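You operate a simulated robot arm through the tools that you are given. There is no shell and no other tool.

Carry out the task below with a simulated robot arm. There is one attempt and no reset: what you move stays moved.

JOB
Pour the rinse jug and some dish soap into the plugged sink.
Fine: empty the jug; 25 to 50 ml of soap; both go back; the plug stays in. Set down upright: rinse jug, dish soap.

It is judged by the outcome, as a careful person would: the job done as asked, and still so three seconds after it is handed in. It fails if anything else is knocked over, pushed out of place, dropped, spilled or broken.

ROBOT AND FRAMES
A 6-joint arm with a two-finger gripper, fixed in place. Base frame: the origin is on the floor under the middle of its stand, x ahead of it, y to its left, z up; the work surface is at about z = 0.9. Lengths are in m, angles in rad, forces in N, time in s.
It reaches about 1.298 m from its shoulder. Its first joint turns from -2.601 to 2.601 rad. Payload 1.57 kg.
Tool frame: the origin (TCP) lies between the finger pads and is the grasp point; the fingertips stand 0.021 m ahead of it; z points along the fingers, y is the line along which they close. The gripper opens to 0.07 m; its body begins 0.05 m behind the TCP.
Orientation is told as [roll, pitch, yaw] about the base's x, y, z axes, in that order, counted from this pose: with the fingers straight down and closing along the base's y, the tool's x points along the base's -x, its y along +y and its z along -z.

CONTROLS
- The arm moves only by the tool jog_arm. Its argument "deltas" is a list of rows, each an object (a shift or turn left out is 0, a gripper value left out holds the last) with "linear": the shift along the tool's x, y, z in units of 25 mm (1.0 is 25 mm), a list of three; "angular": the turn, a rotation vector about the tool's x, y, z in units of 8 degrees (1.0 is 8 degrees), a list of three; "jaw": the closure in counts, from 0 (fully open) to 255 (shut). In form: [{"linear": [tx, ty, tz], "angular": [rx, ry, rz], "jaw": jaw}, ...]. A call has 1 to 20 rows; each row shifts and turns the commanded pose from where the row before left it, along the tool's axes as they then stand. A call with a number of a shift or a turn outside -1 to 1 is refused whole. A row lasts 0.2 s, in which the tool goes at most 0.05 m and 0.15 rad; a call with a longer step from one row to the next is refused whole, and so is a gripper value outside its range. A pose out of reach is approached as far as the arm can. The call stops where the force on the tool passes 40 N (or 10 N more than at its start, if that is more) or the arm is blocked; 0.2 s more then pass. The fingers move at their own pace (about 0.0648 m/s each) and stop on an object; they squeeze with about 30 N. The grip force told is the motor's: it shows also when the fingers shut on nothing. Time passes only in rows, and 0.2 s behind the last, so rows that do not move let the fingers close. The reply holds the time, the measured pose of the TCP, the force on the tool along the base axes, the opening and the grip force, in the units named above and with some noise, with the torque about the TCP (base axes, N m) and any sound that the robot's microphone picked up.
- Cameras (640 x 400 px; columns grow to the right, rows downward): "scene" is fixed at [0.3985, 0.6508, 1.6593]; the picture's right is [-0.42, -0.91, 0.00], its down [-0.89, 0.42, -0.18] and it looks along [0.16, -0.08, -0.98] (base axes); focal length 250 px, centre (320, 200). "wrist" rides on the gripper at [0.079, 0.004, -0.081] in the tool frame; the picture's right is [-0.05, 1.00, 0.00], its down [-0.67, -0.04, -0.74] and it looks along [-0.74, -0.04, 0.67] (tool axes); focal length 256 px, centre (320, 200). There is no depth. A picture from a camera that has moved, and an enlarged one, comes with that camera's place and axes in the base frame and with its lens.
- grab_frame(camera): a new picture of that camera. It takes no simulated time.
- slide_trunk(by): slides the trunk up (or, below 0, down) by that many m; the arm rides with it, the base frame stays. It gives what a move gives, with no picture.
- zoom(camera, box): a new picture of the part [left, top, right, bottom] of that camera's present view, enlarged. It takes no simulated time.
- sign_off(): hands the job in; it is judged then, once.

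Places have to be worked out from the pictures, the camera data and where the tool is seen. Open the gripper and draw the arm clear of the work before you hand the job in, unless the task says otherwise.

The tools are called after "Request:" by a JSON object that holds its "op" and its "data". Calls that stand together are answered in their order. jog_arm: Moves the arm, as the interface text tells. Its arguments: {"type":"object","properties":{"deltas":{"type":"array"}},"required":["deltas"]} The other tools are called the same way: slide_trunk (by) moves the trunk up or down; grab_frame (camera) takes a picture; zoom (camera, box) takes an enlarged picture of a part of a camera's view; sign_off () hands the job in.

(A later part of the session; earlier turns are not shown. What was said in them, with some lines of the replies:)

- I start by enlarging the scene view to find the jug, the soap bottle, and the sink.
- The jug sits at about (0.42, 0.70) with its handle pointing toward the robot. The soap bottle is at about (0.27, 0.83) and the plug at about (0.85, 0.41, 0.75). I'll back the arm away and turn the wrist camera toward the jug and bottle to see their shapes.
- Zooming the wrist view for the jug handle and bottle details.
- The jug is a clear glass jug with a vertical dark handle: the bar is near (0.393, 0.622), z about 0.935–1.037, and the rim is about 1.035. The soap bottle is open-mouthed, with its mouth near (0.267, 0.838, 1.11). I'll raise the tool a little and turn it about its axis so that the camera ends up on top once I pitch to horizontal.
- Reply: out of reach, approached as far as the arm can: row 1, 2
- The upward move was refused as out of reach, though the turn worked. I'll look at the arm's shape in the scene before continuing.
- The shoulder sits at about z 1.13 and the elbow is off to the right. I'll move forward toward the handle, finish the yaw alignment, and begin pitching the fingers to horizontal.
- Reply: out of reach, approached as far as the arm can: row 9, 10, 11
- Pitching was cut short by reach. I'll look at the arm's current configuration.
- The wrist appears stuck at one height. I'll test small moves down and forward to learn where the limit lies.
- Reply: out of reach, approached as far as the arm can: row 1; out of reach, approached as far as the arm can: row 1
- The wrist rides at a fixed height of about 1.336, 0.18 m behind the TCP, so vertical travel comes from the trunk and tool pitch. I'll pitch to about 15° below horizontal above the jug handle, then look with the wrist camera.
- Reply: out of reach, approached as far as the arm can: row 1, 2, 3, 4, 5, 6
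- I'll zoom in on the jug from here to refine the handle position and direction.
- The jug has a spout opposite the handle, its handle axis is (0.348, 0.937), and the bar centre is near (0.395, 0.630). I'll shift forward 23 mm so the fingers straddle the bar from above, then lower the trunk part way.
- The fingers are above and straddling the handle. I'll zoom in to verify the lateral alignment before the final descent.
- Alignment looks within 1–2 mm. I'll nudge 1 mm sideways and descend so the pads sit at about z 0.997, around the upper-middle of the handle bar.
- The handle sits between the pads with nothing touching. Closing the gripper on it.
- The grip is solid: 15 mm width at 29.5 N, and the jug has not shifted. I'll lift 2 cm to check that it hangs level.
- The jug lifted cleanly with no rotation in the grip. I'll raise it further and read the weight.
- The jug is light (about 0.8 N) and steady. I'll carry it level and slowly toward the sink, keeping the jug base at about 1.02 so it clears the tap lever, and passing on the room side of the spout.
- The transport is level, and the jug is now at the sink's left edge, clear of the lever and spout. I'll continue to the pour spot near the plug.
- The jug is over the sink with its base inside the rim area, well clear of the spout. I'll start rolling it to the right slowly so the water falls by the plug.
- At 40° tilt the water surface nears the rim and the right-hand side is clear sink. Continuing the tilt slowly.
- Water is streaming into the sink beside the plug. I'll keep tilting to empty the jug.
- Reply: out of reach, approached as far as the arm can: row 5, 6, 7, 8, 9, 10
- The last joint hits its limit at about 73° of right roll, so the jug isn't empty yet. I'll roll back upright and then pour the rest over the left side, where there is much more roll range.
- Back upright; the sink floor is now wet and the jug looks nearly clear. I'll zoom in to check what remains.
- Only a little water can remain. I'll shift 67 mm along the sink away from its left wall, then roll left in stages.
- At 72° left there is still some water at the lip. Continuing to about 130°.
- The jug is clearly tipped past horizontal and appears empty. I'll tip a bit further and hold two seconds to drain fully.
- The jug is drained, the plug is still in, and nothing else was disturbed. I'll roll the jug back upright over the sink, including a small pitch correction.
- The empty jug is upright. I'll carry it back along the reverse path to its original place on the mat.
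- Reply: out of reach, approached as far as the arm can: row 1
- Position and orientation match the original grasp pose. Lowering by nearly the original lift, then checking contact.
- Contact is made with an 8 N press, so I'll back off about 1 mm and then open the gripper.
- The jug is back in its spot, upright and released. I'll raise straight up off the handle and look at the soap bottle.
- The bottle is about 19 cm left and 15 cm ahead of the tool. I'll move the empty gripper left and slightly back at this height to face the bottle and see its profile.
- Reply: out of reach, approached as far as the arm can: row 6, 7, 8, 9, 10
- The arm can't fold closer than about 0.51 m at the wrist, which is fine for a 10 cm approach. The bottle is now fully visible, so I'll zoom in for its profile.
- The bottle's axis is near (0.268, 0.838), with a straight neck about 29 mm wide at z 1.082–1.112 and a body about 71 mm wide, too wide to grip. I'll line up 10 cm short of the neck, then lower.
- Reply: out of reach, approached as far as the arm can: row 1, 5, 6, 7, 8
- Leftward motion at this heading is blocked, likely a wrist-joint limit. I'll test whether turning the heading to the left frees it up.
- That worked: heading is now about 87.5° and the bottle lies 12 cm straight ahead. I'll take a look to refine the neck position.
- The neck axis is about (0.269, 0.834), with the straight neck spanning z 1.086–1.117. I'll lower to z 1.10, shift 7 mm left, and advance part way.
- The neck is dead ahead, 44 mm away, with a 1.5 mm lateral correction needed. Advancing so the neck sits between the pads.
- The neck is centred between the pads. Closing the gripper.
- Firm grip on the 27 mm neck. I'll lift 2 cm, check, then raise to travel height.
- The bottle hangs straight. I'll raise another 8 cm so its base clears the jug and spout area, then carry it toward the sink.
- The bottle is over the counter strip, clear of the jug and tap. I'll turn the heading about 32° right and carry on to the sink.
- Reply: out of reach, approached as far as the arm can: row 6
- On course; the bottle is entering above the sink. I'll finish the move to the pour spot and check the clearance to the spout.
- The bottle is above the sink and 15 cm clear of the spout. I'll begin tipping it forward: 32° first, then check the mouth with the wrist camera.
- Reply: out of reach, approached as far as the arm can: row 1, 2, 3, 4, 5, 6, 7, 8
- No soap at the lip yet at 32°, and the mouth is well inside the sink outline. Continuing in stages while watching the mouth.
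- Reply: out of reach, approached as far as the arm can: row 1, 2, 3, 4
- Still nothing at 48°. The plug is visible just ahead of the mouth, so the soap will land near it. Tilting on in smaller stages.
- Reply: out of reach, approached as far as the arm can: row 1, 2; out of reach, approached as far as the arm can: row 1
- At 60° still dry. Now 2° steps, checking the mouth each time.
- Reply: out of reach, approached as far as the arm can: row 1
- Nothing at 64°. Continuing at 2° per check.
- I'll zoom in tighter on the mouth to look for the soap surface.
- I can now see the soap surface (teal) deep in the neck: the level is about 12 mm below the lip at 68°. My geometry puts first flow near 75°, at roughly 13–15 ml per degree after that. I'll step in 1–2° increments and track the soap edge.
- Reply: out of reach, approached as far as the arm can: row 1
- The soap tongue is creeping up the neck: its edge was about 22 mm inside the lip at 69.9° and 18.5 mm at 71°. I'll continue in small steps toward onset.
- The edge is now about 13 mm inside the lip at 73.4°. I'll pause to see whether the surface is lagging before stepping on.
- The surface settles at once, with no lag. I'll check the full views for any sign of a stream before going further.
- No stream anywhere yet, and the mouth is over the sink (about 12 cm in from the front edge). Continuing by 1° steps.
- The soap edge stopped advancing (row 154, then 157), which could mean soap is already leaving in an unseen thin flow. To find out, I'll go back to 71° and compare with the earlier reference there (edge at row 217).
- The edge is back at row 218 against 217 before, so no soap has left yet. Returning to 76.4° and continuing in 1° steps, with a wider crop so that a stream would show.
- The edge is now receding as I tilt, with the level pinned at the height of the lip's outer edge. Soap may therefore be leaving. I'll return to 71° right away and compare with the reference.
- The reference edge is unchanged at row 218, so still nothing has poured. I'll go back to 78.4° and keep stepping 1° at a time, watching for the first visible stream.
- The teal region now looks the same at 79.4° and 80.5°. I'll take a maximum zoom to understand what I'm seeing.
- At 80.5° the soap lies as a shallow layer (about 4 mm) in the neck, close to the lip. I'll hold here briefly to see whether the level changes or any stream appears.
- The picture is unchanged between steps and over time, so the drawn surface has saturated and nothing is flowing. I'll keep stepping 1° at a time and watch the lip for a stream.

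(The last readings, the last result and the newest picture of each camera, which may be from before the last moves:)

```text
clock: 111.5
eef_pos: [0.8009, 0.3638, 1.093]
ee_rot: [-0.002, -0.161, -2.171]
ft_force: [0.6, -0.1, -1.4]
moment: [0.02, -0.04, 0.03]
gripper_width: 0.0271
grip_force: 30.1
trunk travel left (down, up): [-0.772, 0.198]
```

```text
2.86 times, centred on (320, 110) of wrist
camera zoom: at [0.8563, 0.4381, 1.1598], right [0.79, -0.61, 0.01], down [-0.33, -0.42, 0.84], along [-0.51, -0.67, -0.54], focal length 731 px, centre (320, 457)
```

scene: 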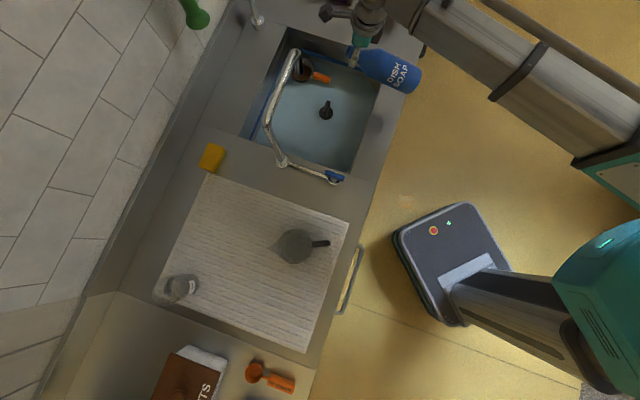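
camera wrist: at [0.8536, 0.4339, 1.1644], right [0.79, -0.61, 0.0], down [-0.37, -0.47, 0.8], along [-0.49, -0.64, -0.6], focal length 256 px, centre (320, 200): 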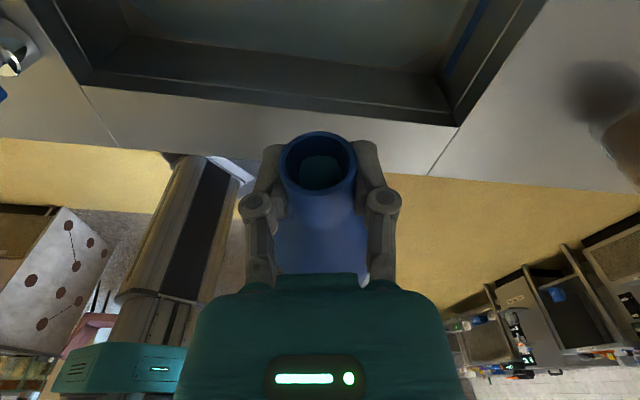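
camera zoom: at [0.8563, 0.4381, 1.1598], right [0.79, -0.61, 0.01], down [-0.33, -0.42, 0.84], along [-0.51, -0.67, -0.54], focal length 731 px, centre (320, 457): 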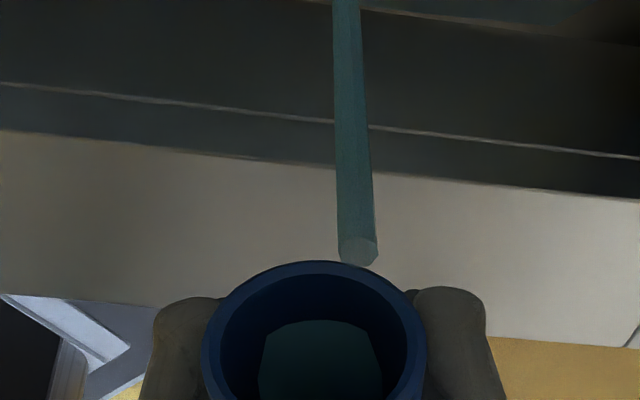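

Soap started flowing at 82.5° and is streaming steadily. I'm stopping it now by tilting back to 71°, so I can judge how much has left.

Request:
{"op": "jog_arm", "data": {"deltas": [{"angular": [0, 1, 0]}, {"angular": [0, 0.69, 0]}]}}

Request:
{"op": "zoom", "data": {"camera": "wrist", "box": [290, 125, 350, 195]}}

Request:
{"op": "zoom", "data": {"camera": "wrist", "box": [270, 40, 370, 180]}}

Request:
{"op": "zoom", "data": {"camera": "scene", "box": [240, 20, 412, 190]}}

```text
clock: 112.2
eef_pos: [0.8003, 0.3643, 1.0926]
ee_rot: [0.0, 0.076, -2.172]
ft_force: [-0.5, -0.3, -0.8]
moment: [0.05, -0.03, -0.01]
gripper_width: 0.0271
grip_force: 29.5
trunk travel left (down, up): [-0.772, 0.198]
```

```text
5.71 times, centred on (320, 160) of wrist
camera zoom: at [0.8456, 0.4226, 1.1777], right [0.79, -0.61, -0.01], down [-0.44, -0.58, 0.69], along [-0.42, -0.55, -0.72], focal length 1463 px, centre (320, 429)
```

zoom: 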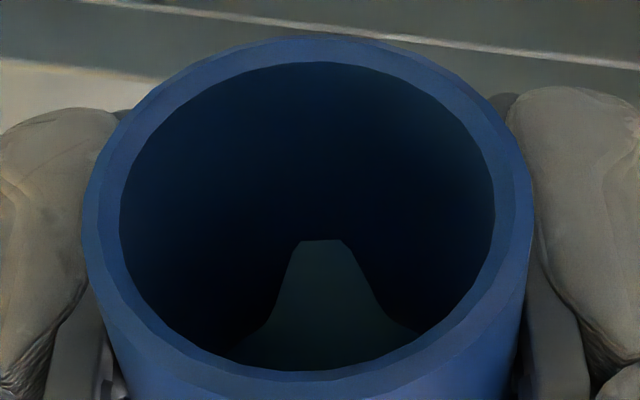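

```text
2.86 times, centred on (320, 110) of wrist
camera zoom: at [0.8456, 0.4226, 1.1777], right [0.79, -0.61, -0.01], down [-0.44, -0.58, 0.69], along [-0.42, -0.55, -0.72], focal length 731 px, centre (320, 457)
```

zoom: 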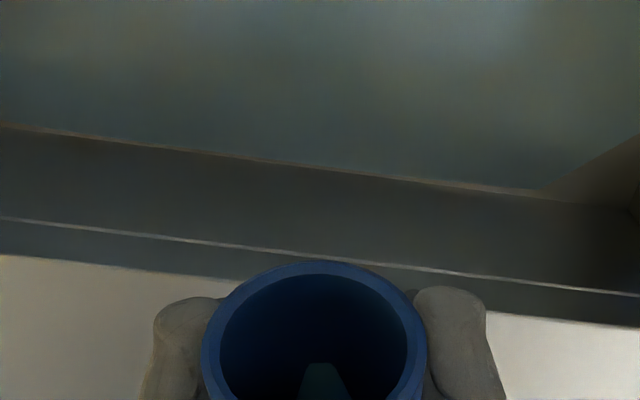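

```text
2.35 times, centred on (326, 105) of scene
camera zoom: at [0.3985, 0.6508, 1.6593], right [-0.42, -0.91, 0.0], down [-0.89, 0.42, -0.18], along [0.16, -0.08, -0.98], focal length 588 px, centre (306, 424)
```

zoom: 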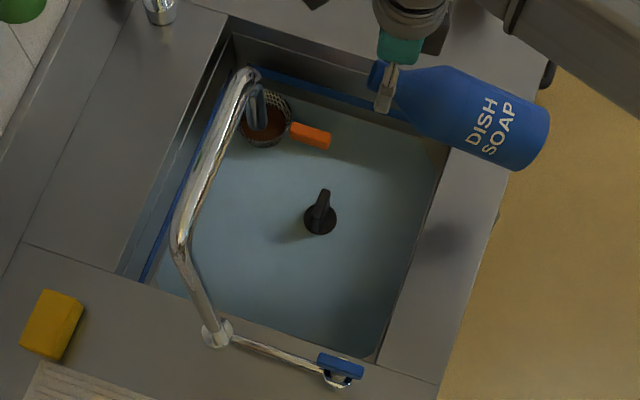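

Some soap has left: the reference edge at 71° moved from row 218 to row 240, about 3.3 mm along the neck, which I estimate at 6–12 ml. The flow was gentle (about 1 s), so I'll creep back up to find the new onset angle precisely.

Request:
{"op": "jog_arm", "data": {"deltas": [{"angular": [0, -0.656, 0]}, {"angular": [0, -0.656, 0]}]}}

Request:
{"op": "zoom", "data": {"camera": "wrist", "box": [270, 40, 370, 180]}}

Request:
{"op": "jog_arm", "data": {"deltas": [{"angular": [0, -0.0625, 0]}]}}

Request:
{"op": "zoom", "data": {"camera": "wrist", "box": [270, 40, 370, 180]}}

```text
clock: 112.8
eef_pos: [0.8004, 0.3627, 1.0916]
ee_rot: [-0.001, -0.109, -2.172]
ft_force: [-0.8, 0.4, -0.7]
moment: [0.06, -0.01, -0.02]
gripper_width: 0.0274
grip_force: 29.8
trunk travel left (down, up): [-0.772, 0.198]
```

```text
2.86 times, centred on (320, 110) of wrist
camera zoom: at [0.8541, 0.4349, 1.163], right [0.79, -0.61, 0.0], down [-0.36, -0.46, 0.81], along [-0.49, -0.65, -0.58], focal length 731 px, centre (320, 457)
```

zoom: 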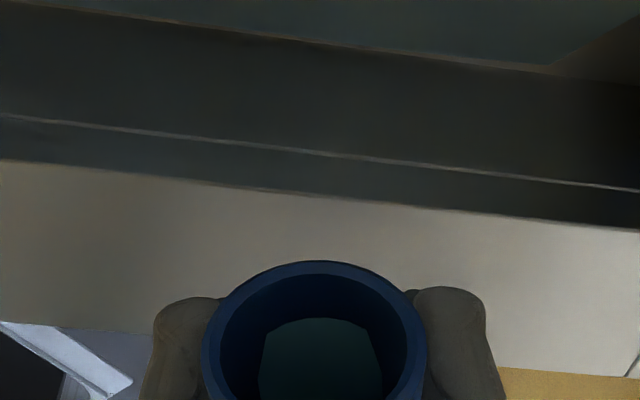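

```text
clock: 113.2
eef_pos: [0.8006, 0.3641, 1.092]
ee_rot: [0.0, -0.118, -2.173]
ft_force: [0.5, -0.3, -0.7]
moment: [0.06, -0.06, 0.0]
gripper_width: 0.027
grip_force: 29.6
trunk travel left (down, up): [-0.772, 0.198]
```

```text
2.86 times, centred on (320, 110) of wrist
camera zoom: at [0.8541, 0.4353, 1.1626], right [0.79, -0.61, 0.0], down [-0.35, -0.45, 0.82], along [-0.5, -0.65, -0.58], focal length 731 px, centre (320, 457)
```

zoom: 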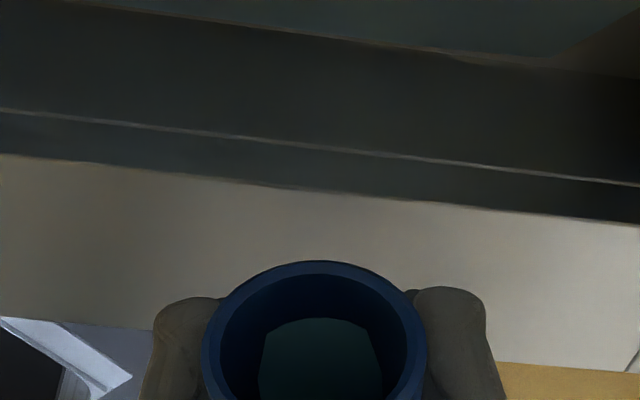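

Still no flow at 82.0°. The teal outline also shifted from row 331 to row 318 after the pour, which gives me a second volume indicator. Now stepping 0.25–0.5° to find the new onset.

Request:
{"op": "jog_arm", "data": {"deltas": [{"angular": [0, -0.0312, 0]}]}}

Request:
{"op": "zoom", "data": {"camera": "wrist", "box": [270, 40, 370, 180]}}

```text
clock: 113.5
eef_pos: [0.8015, 0.364, 1.0913]
ee_rot: [-0.002, -0.121, -2.173]
ft_force: [0.3, 0.6, -1.2]
moment: [0.06, -0.01, -0.02]
gripper_width: 0.0273
grip_force: 29.6
trunk travel left (down, up): [-0.772, 0.198]
```

```text
2.86 times, centred on (320, 110) of wrist
camera zoom: at [0.8545, 0.4356, 1.1624], right [0.79, -0.61, 0.01], down [-0.35, -0.45, 0.82], along [-0.5, -0.65, -0.57], focal length 731 px, centre (320, 457)
```

zoom: 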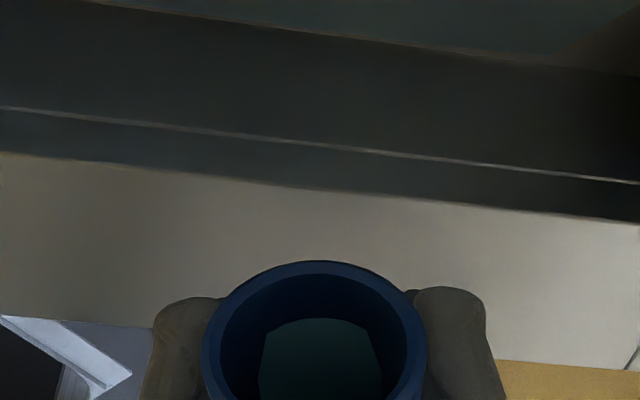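

No flow at 82.2°. Stepping to 82.5°, then 82.75°.

Request:
{"op": "jog_arm", "data": {"deltas": [{"angular": [0, -0.0312, 0]}]}}

Request:
{"op": "zoom", "data": {"camera": "wrist", "box": [270, 40, 370, 180]}}

```text
clock: 114.0
eef_pos: [0.8002, 0.3637, 1.0924]
ee_rot: [-0.002, -0.125, -2.172]
ft_force: [-0.1, -0.4, -1.0]
moment: [0.0, -0.06, 0.01]
gripper_width: 0.027
grip_force: 29.5
trunk travel left (down, up): [-0.772, 0.198]
```

```text
2.86 times, centred on (320, 110) of wrist
camera zoom: at [0.8544, 0.4359, 1.1621], right [0.79, -0.61, 0.01], down [-0.35, -0.45, 0.82], along [-0.5, -0.65, -0.57], focal length 731 px, centre (320, 457)
```

zoom: 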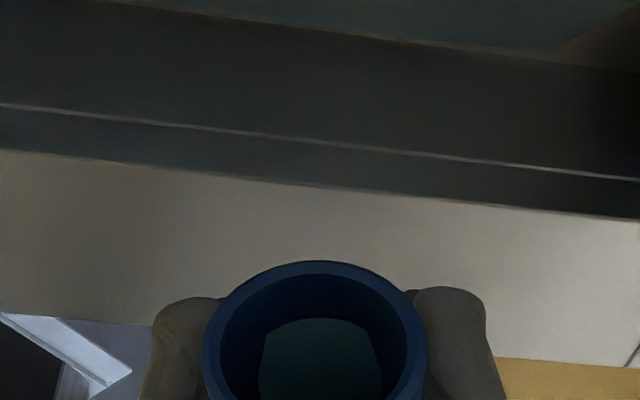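

No flow at 82.5° this time, so the onset has shifted up as expected. Next step.

Request:
{"op": "jog_arm", "data": {"deltas": [{"angular": [0, -0.0312, 0]}]}}

Request:
{"op": "zoom", "data": {"camera": "wrist", "box": [270, 40, 370, 180]}}

```text
clock: 114.3
eef_pos: [0.8009, 0.3638, 1.0928]
ee_rot: [-0.003, -0.128, -2.173]
ft_force: [-0.4, -0.7, -0.5]
moment: [0.04, 0.0, 0.0]
gripper_width: 0.0273
grip_force: 30.1
trunk travel left (down, up): [-0.772, 0.198]
```

```text
2.86 times, centred on (320, 110) of wrist
camera zoom: at [0.855, 0.4366, 1.1618], right [0.79, -0.61, 0.01], down [-0.35, -0.45, 0.82], along [-0.5, -0.66, -0.57], focal length 731 px, centre (320, 457)
```

zoom: 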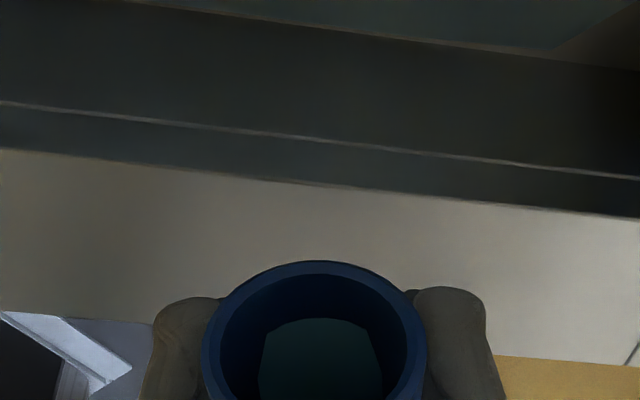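

Still none at 82.7°. Next 83.0°.

Request:
{"op": "jog_arm", "data": {"deltas": [{"angular": [0, -0.0375, 0]}]}}

Request:
{"op": "zoom", "data": {"camera": "wrist", "box": [270, 40, 370, 180]}}

```text
clock: 114.8
eef_pos: [0.8019, 0.3632, 1.0924]
ee_rot: [-0.002, -0.135, -2.175]
ft_force: [0.4, 0.6, -0.7]
moment: [0.03, -0.01, -0.01]
gripper_width: 0.0274
grip_force: 29.6
trunk travel left (down, up): [-0.772, 0.198]
```

```text
2.86 times, centred on (320, 110) of wrist
camera zoom: at [0.8549, 0.4372, 1.1614], right [0.79, -0.61, 0.01], down [-0.35, -0.44, 0.83], along [-0.5, -0.66, -0.56], focal length 731 px, centre (320, 457)
```

zoom: 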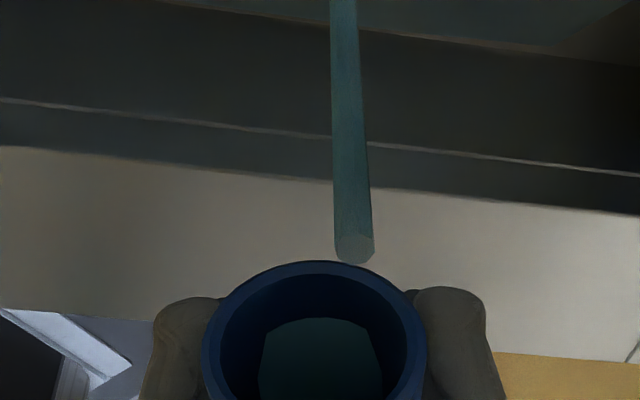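

Flow resumes at 83.0°, so the onset moved up by roughly 0.2–1.5°. I'll hold this exact tilt and see whether the flow stops by itself.

Request:
{"op": "jog_arm", "data": {"deltas": [{}]}}

Request:
{"op": "zoom", "data": {"camera": "wrist", "box": [270, 40, 370, 180]}}

```text
clock: 115.2
eef_pos: [0.8011, 0.3639, 1.0928]
ee_rot: [-0.004, -0.134, -2.172]
ft_force: [0.3, 0.6, -1.2]
moment: [0.03, -0.04, 0.0]
gripper_width: 0.0273
grip_force: 30.0
trunk travel left (down, up): [-0.772, 0.198]
```

```text
2.86 times, centred on (320, 110) of wrist
camera zoom: at [0.8549, 0.4373, 1.1615], right [0.79, -0.61, 0.01], down [-0.35, -0.44, 0.83], along [-0.5, -0.66, -0.56], focal length 731 px, centre (320, 457)
```

zoom: 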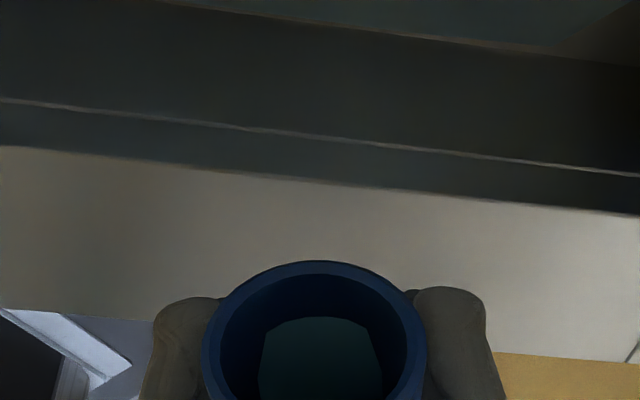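

The flow stopped on its own, so the pour is governed by the tilt angle alone, which gives good control. From the bottle's shape I estimate about 24 ml per degree here. I'll add 0.4° and hold until it stops, to calibrate the indicator.

Request:
{"op": "jog_arm", "data": {"deltas": [{"angular": [0, -0.05, 0]}, {}, {}]}}

Request:
{"op": "zoom", "data": {"camera": "wrist", "box": [270, 40, 370, 180]}}

Request:
{"op": "zoom", "data": {"camera": "wrist", "box": [300, 135, 340, 185]}}

```text
clock: 116.0
eef_pos: [0.8009, 0.3642, 1.0925]
ee_rot: [-0.001, -0.142, -2.173]
ft_force: [0.1, -0.5, -0.6]
moment: [0.05, -0.02, 0.0]
gripper_width: 0.027
grip_force: 30.1
trunk travel left (down, up): [-0.772, 0.198]
```

```text
2.86 times, centred on (320, 110) of wrist
camera zoom: at [0.8551, 0.4377, 1.161], right [0.79, -0.61, 0.01], down [-0.34, -0.44, 0.83], along [-0.5, -0.66, -0.56], focal length 731 px, centre (320, 457)
```

zoom: 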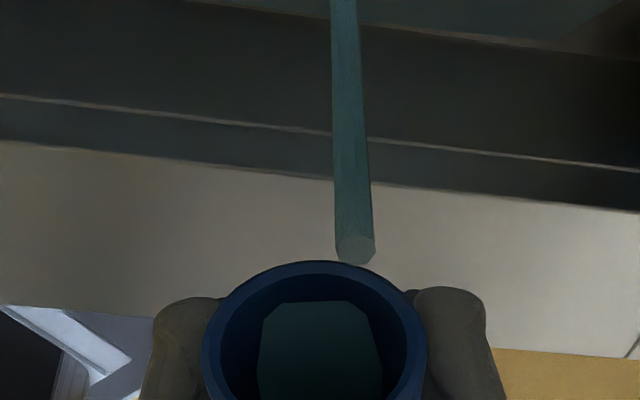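

```text
8.00 times, centred on (320, 160) of wrist
camera zoom: at [0.8551, 0.4377, 1.161], right [0.79, -0.61, 0.01], down [-0.34, -0.44, 0.83], along [-0.5, -0.66, -0.56], focal length 2048 px, centre (320, 520)
```

zoom: 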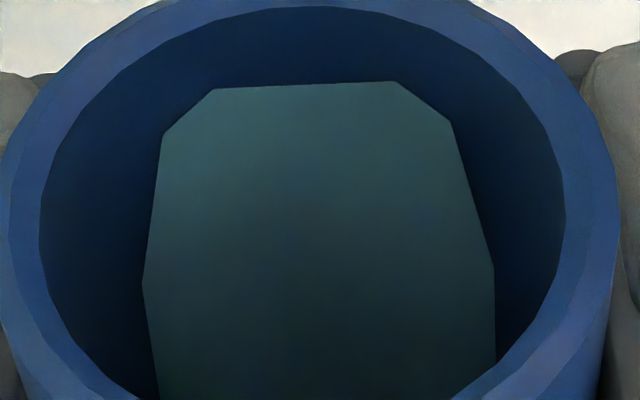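

Soap is still trickling at 83.4°. Equilibrium here should be around 25 ml in total, so I'll hold one more step and see whether it stops.

Request:
{"op": "jog_arm", "data": {"deltas": [{}]}}

Request:
{"op": "zoom", "data": {"camera": "wrist", "box": [270, 40, 370, 180]}}

Request:
{"op": "zoom", "data": {"camera": "wrist", "box": [300, 135, 340, 185]}}

```text
clock: 116.3
eef_pos: [0.801, 0.3636, 1.0925]
ee_rot: [-0.002, -0.142, -2.173]
ft_force: [0.3, -0.2, 0.7]
moment: [0.08, -0.02, -0.01]
gripper_width: 0.0272
grip_force: 29.7
trunk travel left (down, up): [-0.772, 0.198]
```

```text
2.86 times, centred on (320, 110) of wrist
camera zoom: at [0.8552, 0.4376, 1.161], right [0.79, -0.61, 0.01], down [-0.34, -0.44, 0.83], along [-0.5, -0.66, -0.56], focal length 731 px, centre (320, 457)
```

zoom: 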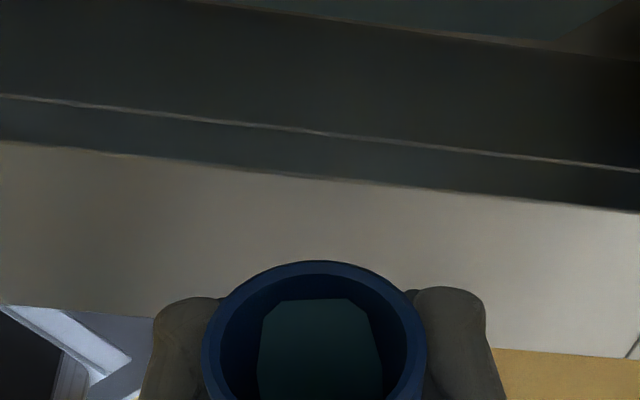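

```text
8.00 times, centred on (320, 160) of wrist
camera zoom: at [0.8552, 0.4376, 1.161], right [0.79, -0.61, 0.01], down [-0.34, -0.44, 0.83], along [-0.5, -0.66, -0.56], focal length 2048 px, centre (320, 520)
```

zoom: 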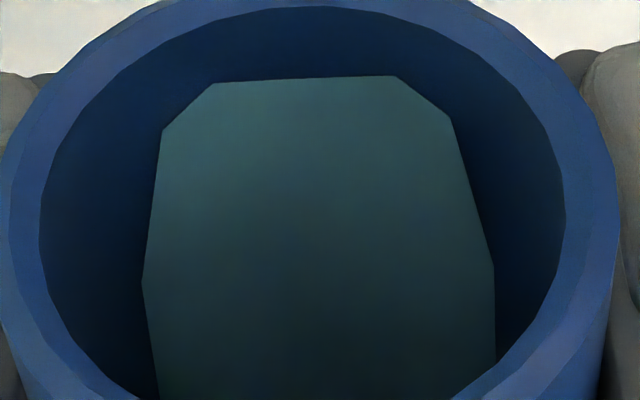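

It stopped after about 0.8 s, for 0.4°. That matches roughly 23 ml per degree and a flow of about 11–12 ml/s, so I estimate about 23 ml so far. Another 0.55° should bring the total to about 36 ml, the middle of the range.

Request:
{"op": "jog_arm", "data": {"deltas": [{"angular": [0, -0.069, 0]}, {}, {}, {}]}}

Request:
{"op": "zoom", "data": {"camera": "wrist", "box": [270, 40, 370, 180]}}

```text
clock: 117.3
eef_pos: [0.8009, 0.365, 1.0933]
ee_rot: [-0.001, -0.152, -2.172]
ft_force: [-0.2, -0.6, -0.8]
moment: [0.06, -0.02, 0.02]
gripper_width: 0.0273
grip_force: 29.9
trunk travel left (down, up): [-0.772, 0.198]
```

```text
2.86 times, centred on (320, 110) of wrist
camera zoom: at [0.8557, 0.4381, 1.1604], right [0.79, -0.61, 0.01], down [-0.34, -0.43, 0.84], along [-0.51, -0.67, -0.55], focal length 731 px, centre (320, 457)
```

zoom: 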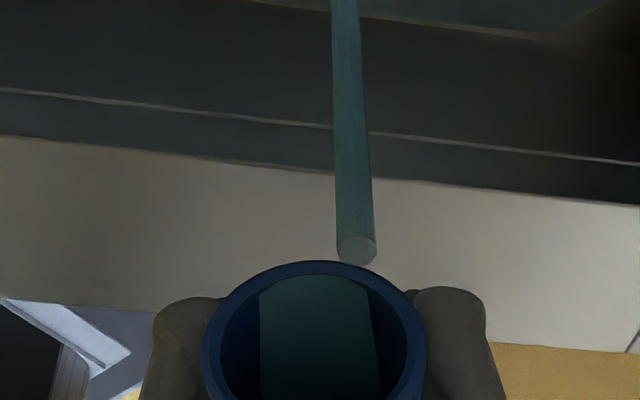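

Still flowing as predicted, at about 33 ml by my estimate. One more short hold to see it stop.

Request:
{"op": "jog_arm", "data": {"deltas": [{}]}}

Request:
{"op": "zoom", "data": {"camera": "wrist", "box": [270, 40, 370, 180]}}

```text
clock: 117.8
eef_pos: [0.8018, 0.3644, 1.0929]
ee_rot: [0.0, -0.152, -2.173]
ft_force: [0.5, -0.8, 0.6]
moment: [0.04, -0.05, -0.02]
gripper_width: 0.0272
grip_force: 29.5
trunk travel left (down, up): [-0.772, 0.198]
```

```text
2.86 times, centred on (320, 110) of wrist
camera zoom: at [0.8557, 0.4381, 1.1604], right [0.79, -0.61, 0.01], down [-0.34, -0.43, 0.84], along [-0.51, -0.67, -0.55], focal length 731 px, centre (320, 457)
```

zoom: 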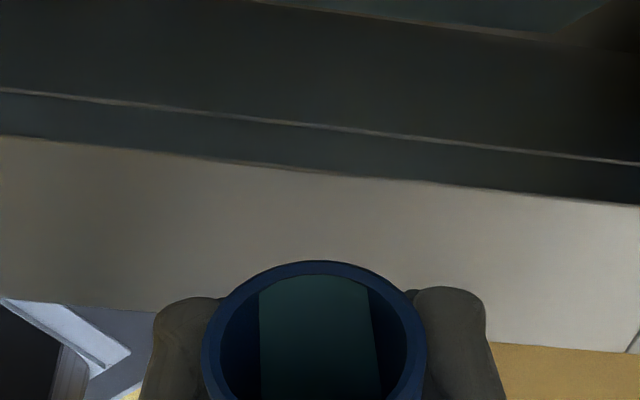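

It has stopped. I estimate 28–38 ml so far, depending on the bottle's wall thickness. A final 0.22° nudge (about 4–5 ml) centres it better in the 25–50 ml window, even if the walls are thick.

Request:
{"op": "jog_arm", "data": {"deltas": [{"angular": [0, -0.0275, 0]}, {}, {}, {}]}}

Request:
{"op": "zoom", "data": {"camera": "wrist", "box": [270, 40, 370, 180]}}

```text
clock: 118.8
eef_pos: [0.8022, 0.3644, 1.0929]
ee_rot: [-0.003, -0.156, -2.172]
ft_force: [0.4, 0.3, -0.3]
moment: [0.05, -0.06, -0.01]
gripper_width: 0.0274
grip_force: 29.9
trunk travel left (down, up): [-0.772, 0.198]
```

```text
2.86 times, centred on (320, 110) of wrist
camera zoom: at [0.8562, 0.4383, 1.1601], right [0.79, -0.61, 0.01], down [-0.34, -0.43, 0.84], along [-0.51, -0.67, -0.54], focal length 731 px, centre (320, 457)
```

zoom: 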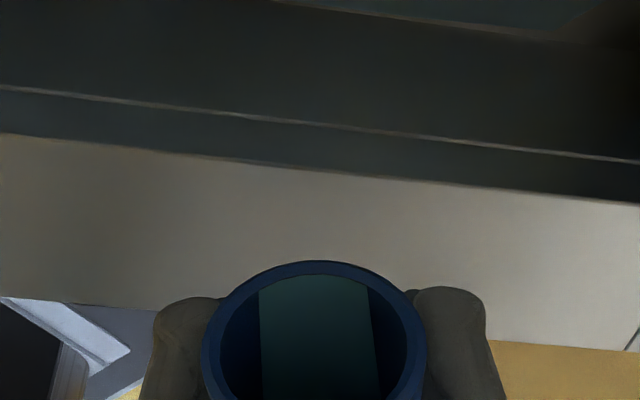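

The flow has ended. Now I'll tilt the bottle back upright over the sink, in reverse.

Request:
{"op": "jog_arm", "data": {"deltas": [{"angular": [0, 0.585, 0]}, {"angular": [0, 0.585, 0]}, {"angular": [0, 0.585, 0]}, {"angular": [0, 0.585, 0]}, {"angular": [0, 0.585, 0]}, {"angular": [0, 0.585, 0]}, {"angular": [0, 0.585, 0]}, {"angular": [0, 0.585, 0]}, {"angular": [0, 0.585, 0]}, {"angular": [0, 0.585, 0]}, {"angular": [0, 0.585, 0]}, {"angular": [0, 0.585, 0]}, {"angular": [0, 0.585, 0]}, {"angular": [0, 0.585, 0]}, {"angular": [0, 0.585, 0]}, {"angular": [0, 0.585, 0]}, {"angular": [0, 0.585, 0]}, {"angular": [0, 0.585, 0]}]}}

Request:
{"op": "slide_trunk", "data": {"by": 0.07}}

Request:
{"op": "grab_frame", "data": {"camera": "wrist"}}

Request:
{"op": "grab_frame", "data": {"camera": "scene"}}

```text
clock: 122.5
eef_pos: [0.8017, 0.3637, 1.2305]
ee_rot: [-0.004, 1.316, -2.18]
ft_force: [-0.2, 0.4, -0.8]
moment: [0.01, 0.02, -0.02]
gripper_width: 0.0273
grip_force: 29.3
out of reach, approached as far as the arm can: row 5, 6, 7, 8, 9, 10, 11, 12, 13, 14, 15, 16, 17, 18
trunk travel left (down, up): [-0.772, 0.198]
```

```text
clock: 123.6
eef_pos: [0.8014, 0.3632, 1.2997]
ee_rot: [-0.008, 1.315, -2.179]
ft_force: [-0.3, -0.6, -0.6]
moment: [0.0, 0.02, 0.0]
gripper_width: 0.0274
grip_force: 30.3
trunk travel left (down, up): [-0.842, 0.128]
```

```text
taken
camera wrist: at [0.7716, 0.3151, 1.3961], right [0.82, -0.58, -0.05], down [-0.53, -0.71, -0.45], along [0.22, 0.4, -0.89], focal length 256 px, centre (320, 200)
```

wrist: 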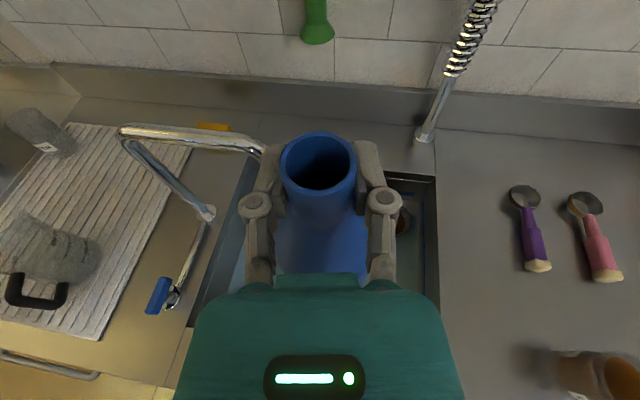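

```text
taken
```

scene: 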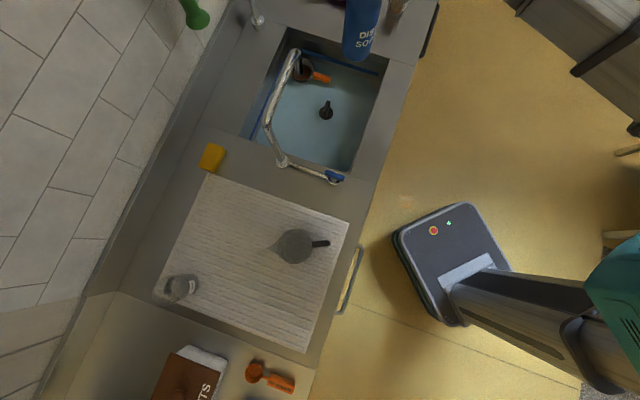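

The bottle is upright again. I'll retrace the path back toward the mat.

Request:
{"op": "jog_arm", "data": {"deltas": [{"linear": [0.005, -0.27, 0.017]}, {"linear": [0.0092, -0.539, 0.0348]}, {"linear": [0.0092, -0.539, 0.0348]}, {"linear": [0.0092, -0.539, 0.0348]}, {"linear": [0.0092, -0.539, 0.0348]}, {"linear": [0.0092, -0.539, 0.0348]}, {"linear": [0.0092, -0.539, 0.0348]}, {"linear": [0.0092, -0.539, 0.0348]}, {"linear": [0.0092, -0.539, 0.0348]}, {"linear": [0.0092, -0.539, 0.0348]}, {"linear": [0.0092, -0.539, 0.0348]}, {"linear": [0.0092, -0.539, 0.0348]}, {"linear": [0.0092, -0.539, 0.0348]}, {"linear": [0.0092, -0.539, 0.0348]}, {"linear": [0.0092, -0.539, 0.0348]}, {"linear": [0.005, -0.27, 0.017]}]}}

Request:
{"op": "jog_arm", "data": {"deltas": [{"linear": [0.005, -0.27, 0.017]}, {"linear": [0.0092, -0.539, 0.0348]}, {"linear": [0.0092, -0.539, 0.0348]}, {"linear": [0.0092, -0.539, 0.0348]}, {"linear": [0.0092, -0.539, 0.0348]}, {"linear": [0.0092, -0.539, 0.0348]}, {"linear": [0.0092, -0.539, 0.0348]}, {"linear": [0.0092, -0.539, 0.0348]}, {"linear": [0.0092, -0.539, 0.0348]}, {"linear": [0.0092, -0.539, 0.0348]}, {"linear": [0.0092, -0.539, 0.0348]}, {"linear": [0.0092, -0.539, 0.0348]}, {"linear": [0.0092, -0.539, 0.0348]}, {"linear": [0.0092, -0.539, 0.0348]}, {"linear": [0.0092, -0.539, 0.0348]}, {"linear": [0.005, -0.27, 0.017]}]}}

Request:
{"op": "grab_frame", "data": {"camera": "scene"}}

```text
clock: 127.0
eef_pos: [0.6399, 0.4898, 1.2986]
ee_rot: [-0.008, 1.313, -2.182]
ft_force: [-0.4, 0.9, -0.7]
moment: [0.0, 0.02, 0.01]
gripper_width: 0.0272
grip_force: 30.1
trunk travel left (down, up): [-0.842, 0.128]
```

```text
clock: 130.4
eef_pos: [0.4853, 0.6148, 1.3]
ee_rot: [-0.007, 1.314, -2.166]
ft_force: [-0.5, 0.1, -0.2]
moment: [-0.02, 0.04, 0.0]
gripper_width: 0.0269
grip_force: 30.1
out of reach, approached as far as the arm can: row 16
trunk travel left (down, up): [-0.842, 0.128]
```

```text
taken
```

scene: 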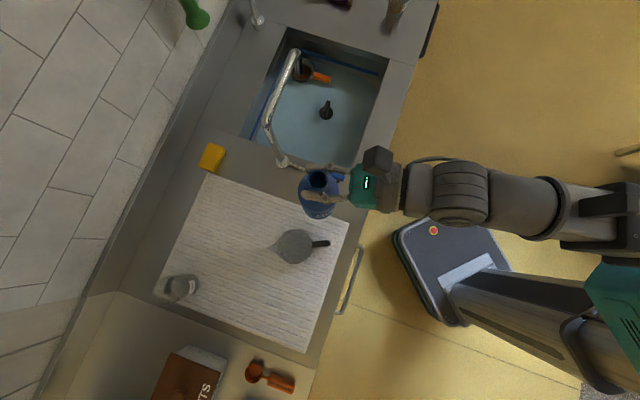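

Turning the heading back left by about 31.7° to the original grasp direction.

Request:
{"op": "jog_arm", "data": {"deltas": [{"angular": [0.4, 0, -0.105]}, {"angular": [0.683, 0, -0.18]}, {"angular": [0.683, 0, -0.18]}, {"angular": [0.683, 0, -0.18]}, {"angular": [0.683, 0, -0.18]}, {"angular": [0.683, 0, -0.18]}]}}

```text
clock: 131.8
eef_pos: [0.4853, 0.6148, 1.2996]
ee_rot: [-0.003, 1.317, -1.619]
ft_force: [-0.4, -0.4, -1.7]
moment: [-0.02, -0.01, -0.01]
gripper_width: 0.0274
grip_force: 29.7
trunk travel left (down, up): [-0.842, 0.128]
```

Now moving back over to the bottle's original spot, at the same clear height as before.

Request:
{"op": "jog_arm", "data": {"deltas": [{"linear": [0.039, -0.165, 0.147]}, {"linear": [0.078, -0.336, 0.298]}, {"linear": [0.117, -0.501, 0.445]}, {"linear": [0.117, -0.501, 0.445]}, {"linear": [0.117, -0.501, 0.445]}, {"linear": [0.117, -0.501, 0.445]}, {"linear": [0.117, -0.501, 0.445]}, {"linear": [0.117, -0.501, 0.445]}, {"linear": [0.117, -0.501, 0.445]}, {"linear": [0.117, -0.501, 0.445]}, {"linear": [0.117, -0.501, 0.445]}, {"linear": [0.117, -0.501, 0.445]}, {"linear": [0.117, -0.501, 0.445]}, {"linear": [0.117, -0.501, 0.445]}, {"linear": [0.117, -0.501, 0.445]}, {"linear": [0.117, -0.501, 0.445]}, {"linear": [0.117, -0.501, 0.445]}, {"linear": [0.117, -0.501, 0.445]}, {"linear": [0.078, -0.336, 0.298]}, {"linear": [0.039, -0.165, 0.147]}]}}

Request:
{"op": "grab_frame", "data": {"camera": "scene"}}

Request:
{"op": "grab_frame", "data": {"camera": "wrist"}}

```text
clock: 136.0
eef_pos: [0.2701, 0.833, 1.3011]
ee_rot: [-0.003, 1.316, -1.625]
ft_force: [0.3, 0.4, -0.5]
moment: [0.0, 0.0, -0.02]
gripper_width: 0.0272
grip_force: 30.4
trunk travel left (down, up): [-0.842, 0.128]
```

```text
taken
```

scene: 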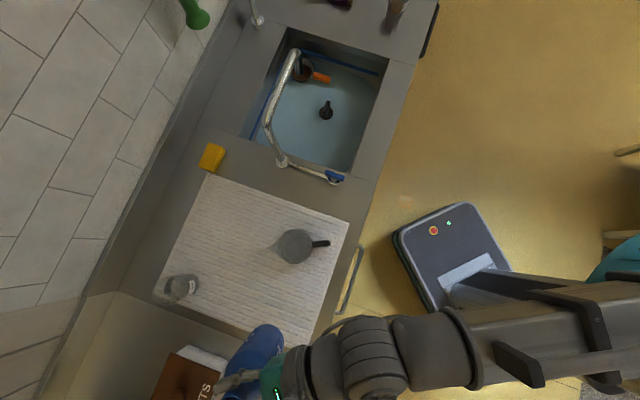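

```text
taken
camera wrist: at [0.2715, 0.7749, 1.3964], right [1.0, -0.06, -0.05], down [-0.08, -0.89, -0.46], along [-0.02, 0.46, -0.89], focal length 256 px, centre (320, 200)
```

wrist: 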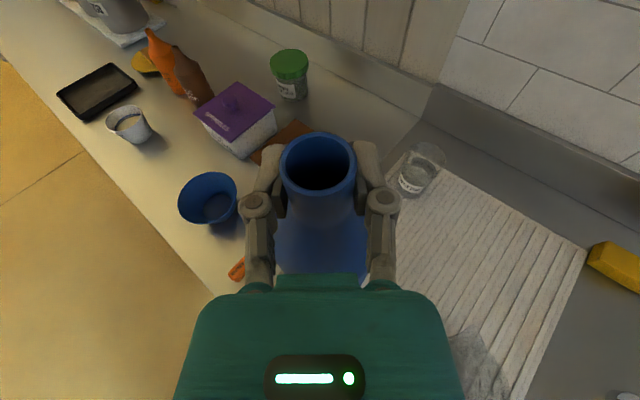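

Right above the original spot. Lowering nearly all the way, then the last millimetres gently.

Request:
{"op": "slide_trunk", "data": {"by": -0.12}}

Request:
{"op": "slide_trunk", "data": {"by": -0.073}}

Request:
{"op": "slide_trunk", "data": {"by": -0.005}}

Request:
{"op": "zoom", "data": {"camera": "scene", "box": [220, 260, 380, 370]}}

```text
clock: 137.5
eef_pos: [0.2703, 0.8314, 1.18]
ee_rot: [-0.003, 1.316, -1.625]
ft_force: [-0.3, 0.8, 0.0]
moment: [-0.02, 0.0, 0.02]
gripper_width: 0.0272
grip_force: 30.3
trunk travel left (down, up): [-0.722, 0.248]
```

```text
clock: 138.6
eef_pos: [0.2699, 0.8316, 1.1074]
ee_rot: [-0.004, 1.316, -1.624]
ft_force: [0.8, -0.1, 0.1]
moment: [-0.03, -0.03, -0.01]
gripper_width: 0.0272
grip_force: 30.2
trunk travel left (down, up): [-0.649, 0.321]
```

```text
clock: 139.2
eef_pos: [0.2709, 0.8326, 1.1008]
ee_rot: [-0.002, 1.315, -1.624]
ft_force: [0.1, 0.0, 0.4]
moment: [0.0, 0.01, 0.01]
gripper_width: 0.0271
grip_force: 30.0
trunk travel left (down, up): [-0.644, 0.326]
```

```text
3.64 times, centred on (300, 315) of scene
camera zoom: at [0.3985, 0.6508, 1.6593], right [-0.42, -0.91, 0.0], down [-0.89, 0.42, -0.18], along [0.16, -0.08, -0.98], focal length 908 px, centre (393, -218)
```

zoom: 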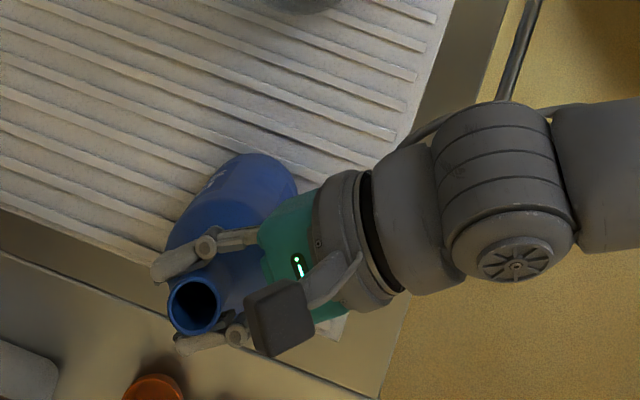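

The bottle is hovering about 2 mm up. Lowering in 1–2 mm steps until contact.

Request:
{"op": "slide_trunk", "data": {"by": -0.0015}}

Request:
{"op": "slide_trunk", "data": {"by": -0.001}}

```text
clock: 139.7
eef_pos: [0.2715, 0.8309, 1.1007]
ee_rot: [-0.004, 1.317, -1.626]
ft_force: [0.6, 1.7, 10.4]
moment: [0.34, -0.06, -0.05]
gripper_width: 0.0273
grip_force: 30.1
trunk travel left (down, up): [-0.643, 0.327]
```

```text
clock: 140.2
eef_pos: [0.2702, 0.8306, 1.1007]
ee_rot: [-0.001, 1.318, -1.626]
ft_force: [0.3, 4.1, 21.0]
moment: [0.22, -0.02, -0.04]
gripper_width: 0.0272
grip_force: 30.0
trunk travel left (down, up): [-0.642, 0.328]
```

Contact is firm (21 N), so I'll back off about 2 mm to relieve the press before opening.

Request:
{"op": "slide_trunk", "data": {"by": 0.0018}}

Request:
{"op": "jog_arm", "data": {"deltas": [{}]}}

```text
clock: 140.7
eef_pos: [0.2696, 0.8313, 1.101]
ee_rot: [-0.001, 1.315, -1.624]
ft_force: [-0.1, -0.5, 4.3]
moment: [-0.18, 0.0, -0.02]
gripper_width: 0.0271
grip_force: 29.6
trunk travel left (down, up): [-0.644, 0.326]
```

```text
clock: 141.1
eef_pos: [0.2698, 0.8307, 1.1014]
ee_rot: [-0.002, 1.314, -1.626]
ft_force: [0.0, -0.9, 2.0]
moment: [-0.18, -0.01, -0.04]
gripper_width: 0.0272
grip_force: 29.9
trunk travel left (down, up): [-0.644, 0.326]
```

Only a light contact of 2–4 N remains. Opening the gripper gradually.

Request:
{"op": "jog_arm", "data": {"deltas": [{"jaw": 200}, {"jaw": 150}, {"jaw": 110}, {"jaw": 70}, {"jaw": 30}, {"jaw": 0}, {"jaw": 0}, {"jaw": 0}]}}

Request:
{"op": "grab_frame", "data": {"camera": "wrist"}}

Request:
{"op": "zoom", "data": {"camera": "scene", "box": [220, 260, 380, 370]}}

```text
clock: 142.9
eef_pos: [0.2709, 0.8313, 1.1017]
ee_rot: [-0.004, 1.316, -1.626]
ft_force: [-0.5, -0.3, 0.2]
moment: [0.03, 0.0, -0.02]
gripper_width: 0.0699
grip_force: 0.0
trunk travel left (down, up): [-0.644, 0.326]
```

```text
taken
camera wrist: at [0.2716, 0.7747, 1.1978], right [1.0, -0.06, -0.05], down [-0.08, -0.89, -0.46], along [-0.02, 0.46, -0.89], focal length 256 px, centre (320, 200)
```

wrist: 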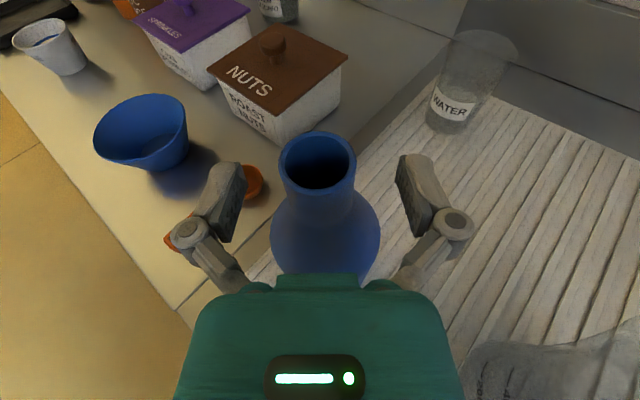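

```text
3.64 times, centred on (300, 315) of scene
camera zoom: at [0.3985, 0.6508, 1.6593], right [-0.42, -0.91, 0.0], down [-0.89, 0.42, -0.18], along [0.16, -0.08, -0.98], focal length 908 px, centre (393, -218)
```

zoom: 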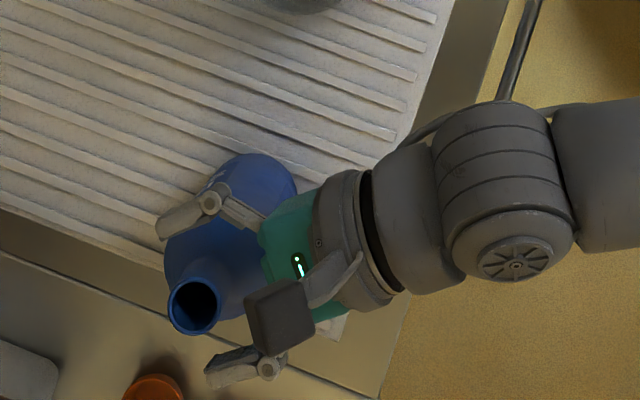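

The bottle stands in its original spot, upright and free. I'll back straight out and then raise the arm clear.

Request:
{"op": "jog_arm", "data": {"deltas": [{"linear": [-0.1, 0, -0.39]}, {"linear": [-0.2, 0, -0.78]}, {"linear": [-0.24, 0, -0.909]}, {"linear": [-0.24, 0, -0.909]}, {"linear": [-0.24, 0, -0.909]}]}}

Request:
{"op": "slide_trunk", "data": {"by": 0.15}}

Request:
{"op": "grab_frame", "data": {"camera": "wrist"}}

Request:
{"op": "grab_frame", "data": {"camera": "scene"}}

```text
clock: 144.1
eef_pos: [0.2662, 0.7302, 1.1022]
ee_rot: [-0.007, 1.319, -1.627]
ft_force: [-1.0, 0.8, 0.3]
moment: [0.0, -0.02, 0.0]
gripper_width: 0.0702
grip_force: 0.0
trunk travel left (down, up): [-0.644, 0.326]
```

```text
clock: 145.9
eef_pos: [0.2656, 0.73, 1.252]
ee_rot: [-0.003, 1.316, -1.625]
ft_force: [0.2, 0.1, 0.5]
moment: [0.01, 0.01, -0.04]
gripper_width: 0.0699
grip_force: 0.0
trunk travel left (down, up): [-0.794, 0.176]
```

```text
taken
camera wrist: at [0.267, 0.6735, 1.3479], right [1.0, -0.06, -0.05], down [-0.08, -0.89, -0.46], along [-0.02, 0.46, -0.89], focal length 256 px, centre (320, 200)
```

wrist: 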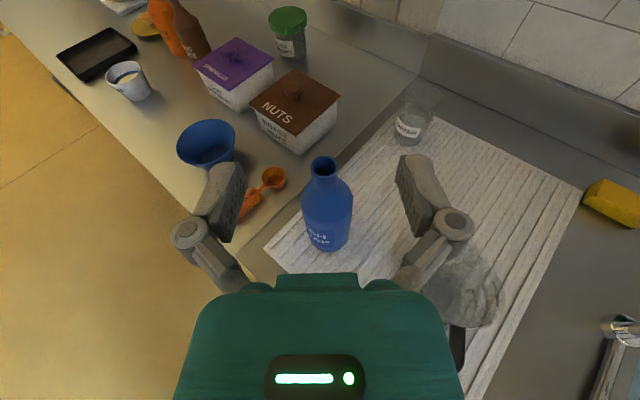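

```text
taken
```

scene: 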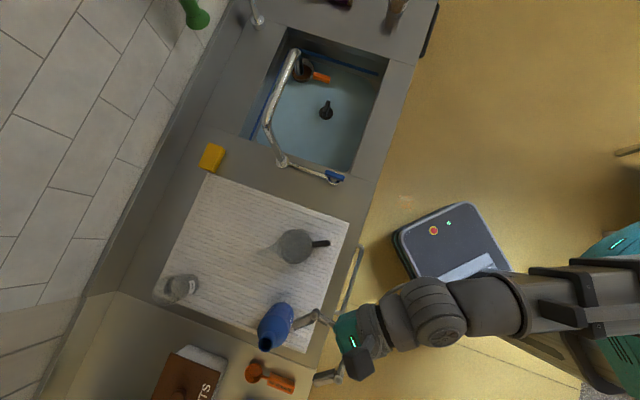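

Both items are in place. I'll draw the arm further clear of the counter and do a final inspection.

Request:
{"op": "jog_arm", "data": {"deltas": [{"linear": [-0.1, 0.6, -0.39]}, {"linear": [-0.1, 0.6, -0.39]}, {"linear": [-0.1, 0.6, -0.39]}, {"linear": [-0.1, 0.6, -0.39]}, {"linear": [-0.1, 0.6, -0.39]}, {"linear": [-0.1, 0.6, -0.39]}, {"linear": [-0.1, 0.6, -0.39]}, {"linear": [-0.1, 0.6, -0.39]}, {"linear": [-0.1, 0.6, -0.39]}, {"linear": [-0.1, 0.6, -0.39]}, {"linear": [-0.1, 0.6, -0.39]}, {"linear": [-0.1, 0.6, -0.39]}]}}

Request:
{"op": "grab_frame", "data": {"camera": "scene"}}

Request:
{"op": "zoom", "data": {"camera": "scene", "box": [220, 210, 340, 370]}}

Request:
{"op": "zoom", "data": {"camera": "scene", "box": [240, 20, 412, 190]}}

Request:
{"op": "grab_frame", "data": {"camera": "wrist"}}

```text
clock: 148.5
eef_pos: [0.4402, 0.5995, 1.252]
ee_rot: [-0.004, 1.316, -1.624]
ft_force: [-0.1, -0.1, -0.3]
moment: [0.04, 0.03, 0.0]
gripper_width: 0.0699
grip_force: 0.0
trunk travel left (down, up): [-0.794, 0.176]
```

```text
taken
```

scene: 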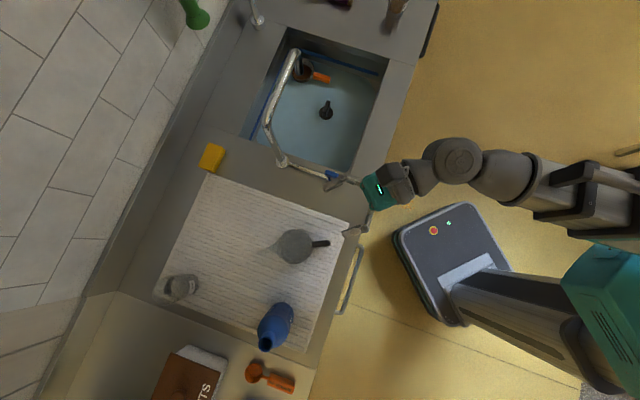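

```text
2.50 times, centred on (280, 290) of scene
camera zoom: at [0.3985, 0.6508, 1.6593], right [-0.42, -0.91, 0.0], down [-0.89, 0.42, -0.18], along [0.16, -0.08, -0.98], focal length 624 px, centre (420, -25)
```

zoom: 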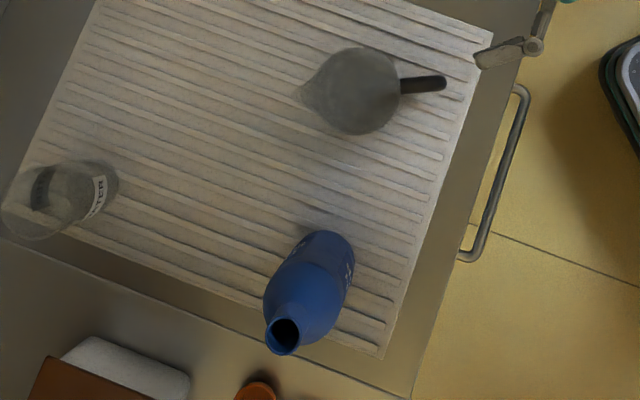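

```text
2.35 times, centred on (326, 105) of scene
camera zoom: at [0.3985, 0.6508, 1.6593], right [-0.42, -0.91, 0.0], down [-0.89, 0.42, -0.18], along [0.16, -0.08, -0.98], focal length 588 px, centre (306, 424)
```

zoom: 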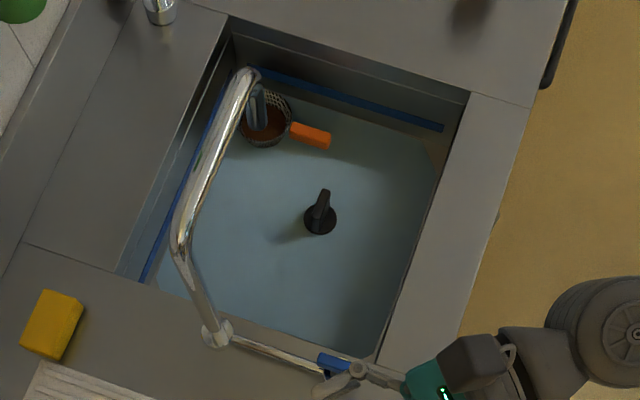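

```text
taken
camera wrist: at [0.4408, 0.5421, 1.3478], right [1.0, -0.06, -0.05], down [-0.08, -0.89, -0.46], along [-0.02, 0.46, -0.89], focal length 256 px, centre (320, 200)
```

wrist: 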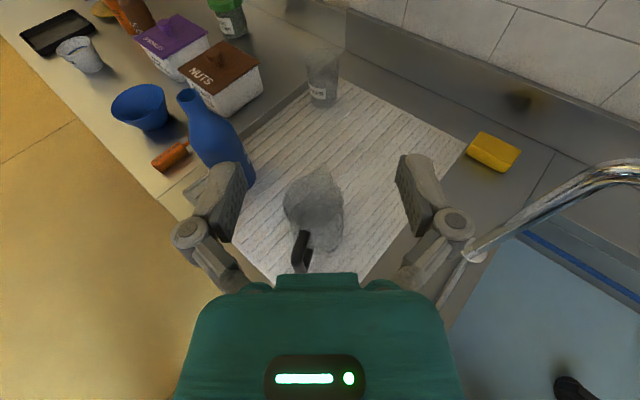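

Everything is in order: the jug is empty and upright, the soap stands upright in its place, the plug is in, and nothing else moved. I'll pull the arm a little further back from the counter before handing in.

Request:
{"op": "jog_arm", "data": {"deltas": [{"linear": [-0.2, 0.5, -0.77]}, {"linear": [-0.2, 0.5, -0.77]}, {"linear": [-0.2, 0.5, -0.77]}, {"linear": [-0.2, 0.5, -0.77]}, {"linear": [-0.2, 0.5, -0.77]}]}}

Request:
{"op": "grab_frame", "data": {"camera": "scene"}}

```text
clock: 149.7
eef_pos: [0.4979, 0.4974, 1.2522]
ee_rot: [-0.004, 1.316, -1.627]
ft_force: [0.3, -0.2, -0.1]
moment: [0.03, -0.03, 0.01]
gripper_width: 0.0698
grip_force: 0.1
trunk travel left (down, up): [-0.794, 0.176]
```

```text
taken
```

scene: 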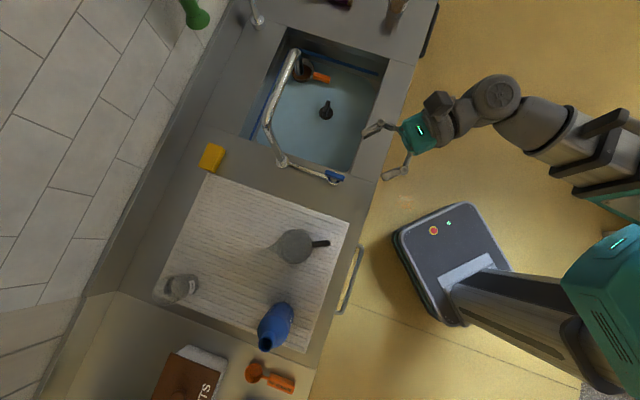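

The arm is clear and the gripper is open. The jug and soap are upright in their original places, and the plug is still in, so I'm handing the job in.

Request:
{"op": "sign_off", "data": {}}

```text
The job is handed in.
```

I emptied the rinse jug into the plugged sink and poured in some dish soap. The job is handed in, but I couldn't measure the soap amount directly.

- **Rinse jug:** I tipped it past horizontal over the sink until it looked empty. It is back upright where it stood.
- **Dish soap:** my estimate is about 30–43 ml, from the bottle's shape, the tilt angles and how long it flowed. The force readings couldn't show the weight poured. A rougher reading from the soap surface seen in the neck came to about 24 ml, so it could be slightly under the 25 ml minimum. The bottle is back upright where it stood.
- **Sink and surroundings:** the plug is still in. I saw no spills, and nothing else was knocked or moved. The gripper is open and the arm is clear of the counter.
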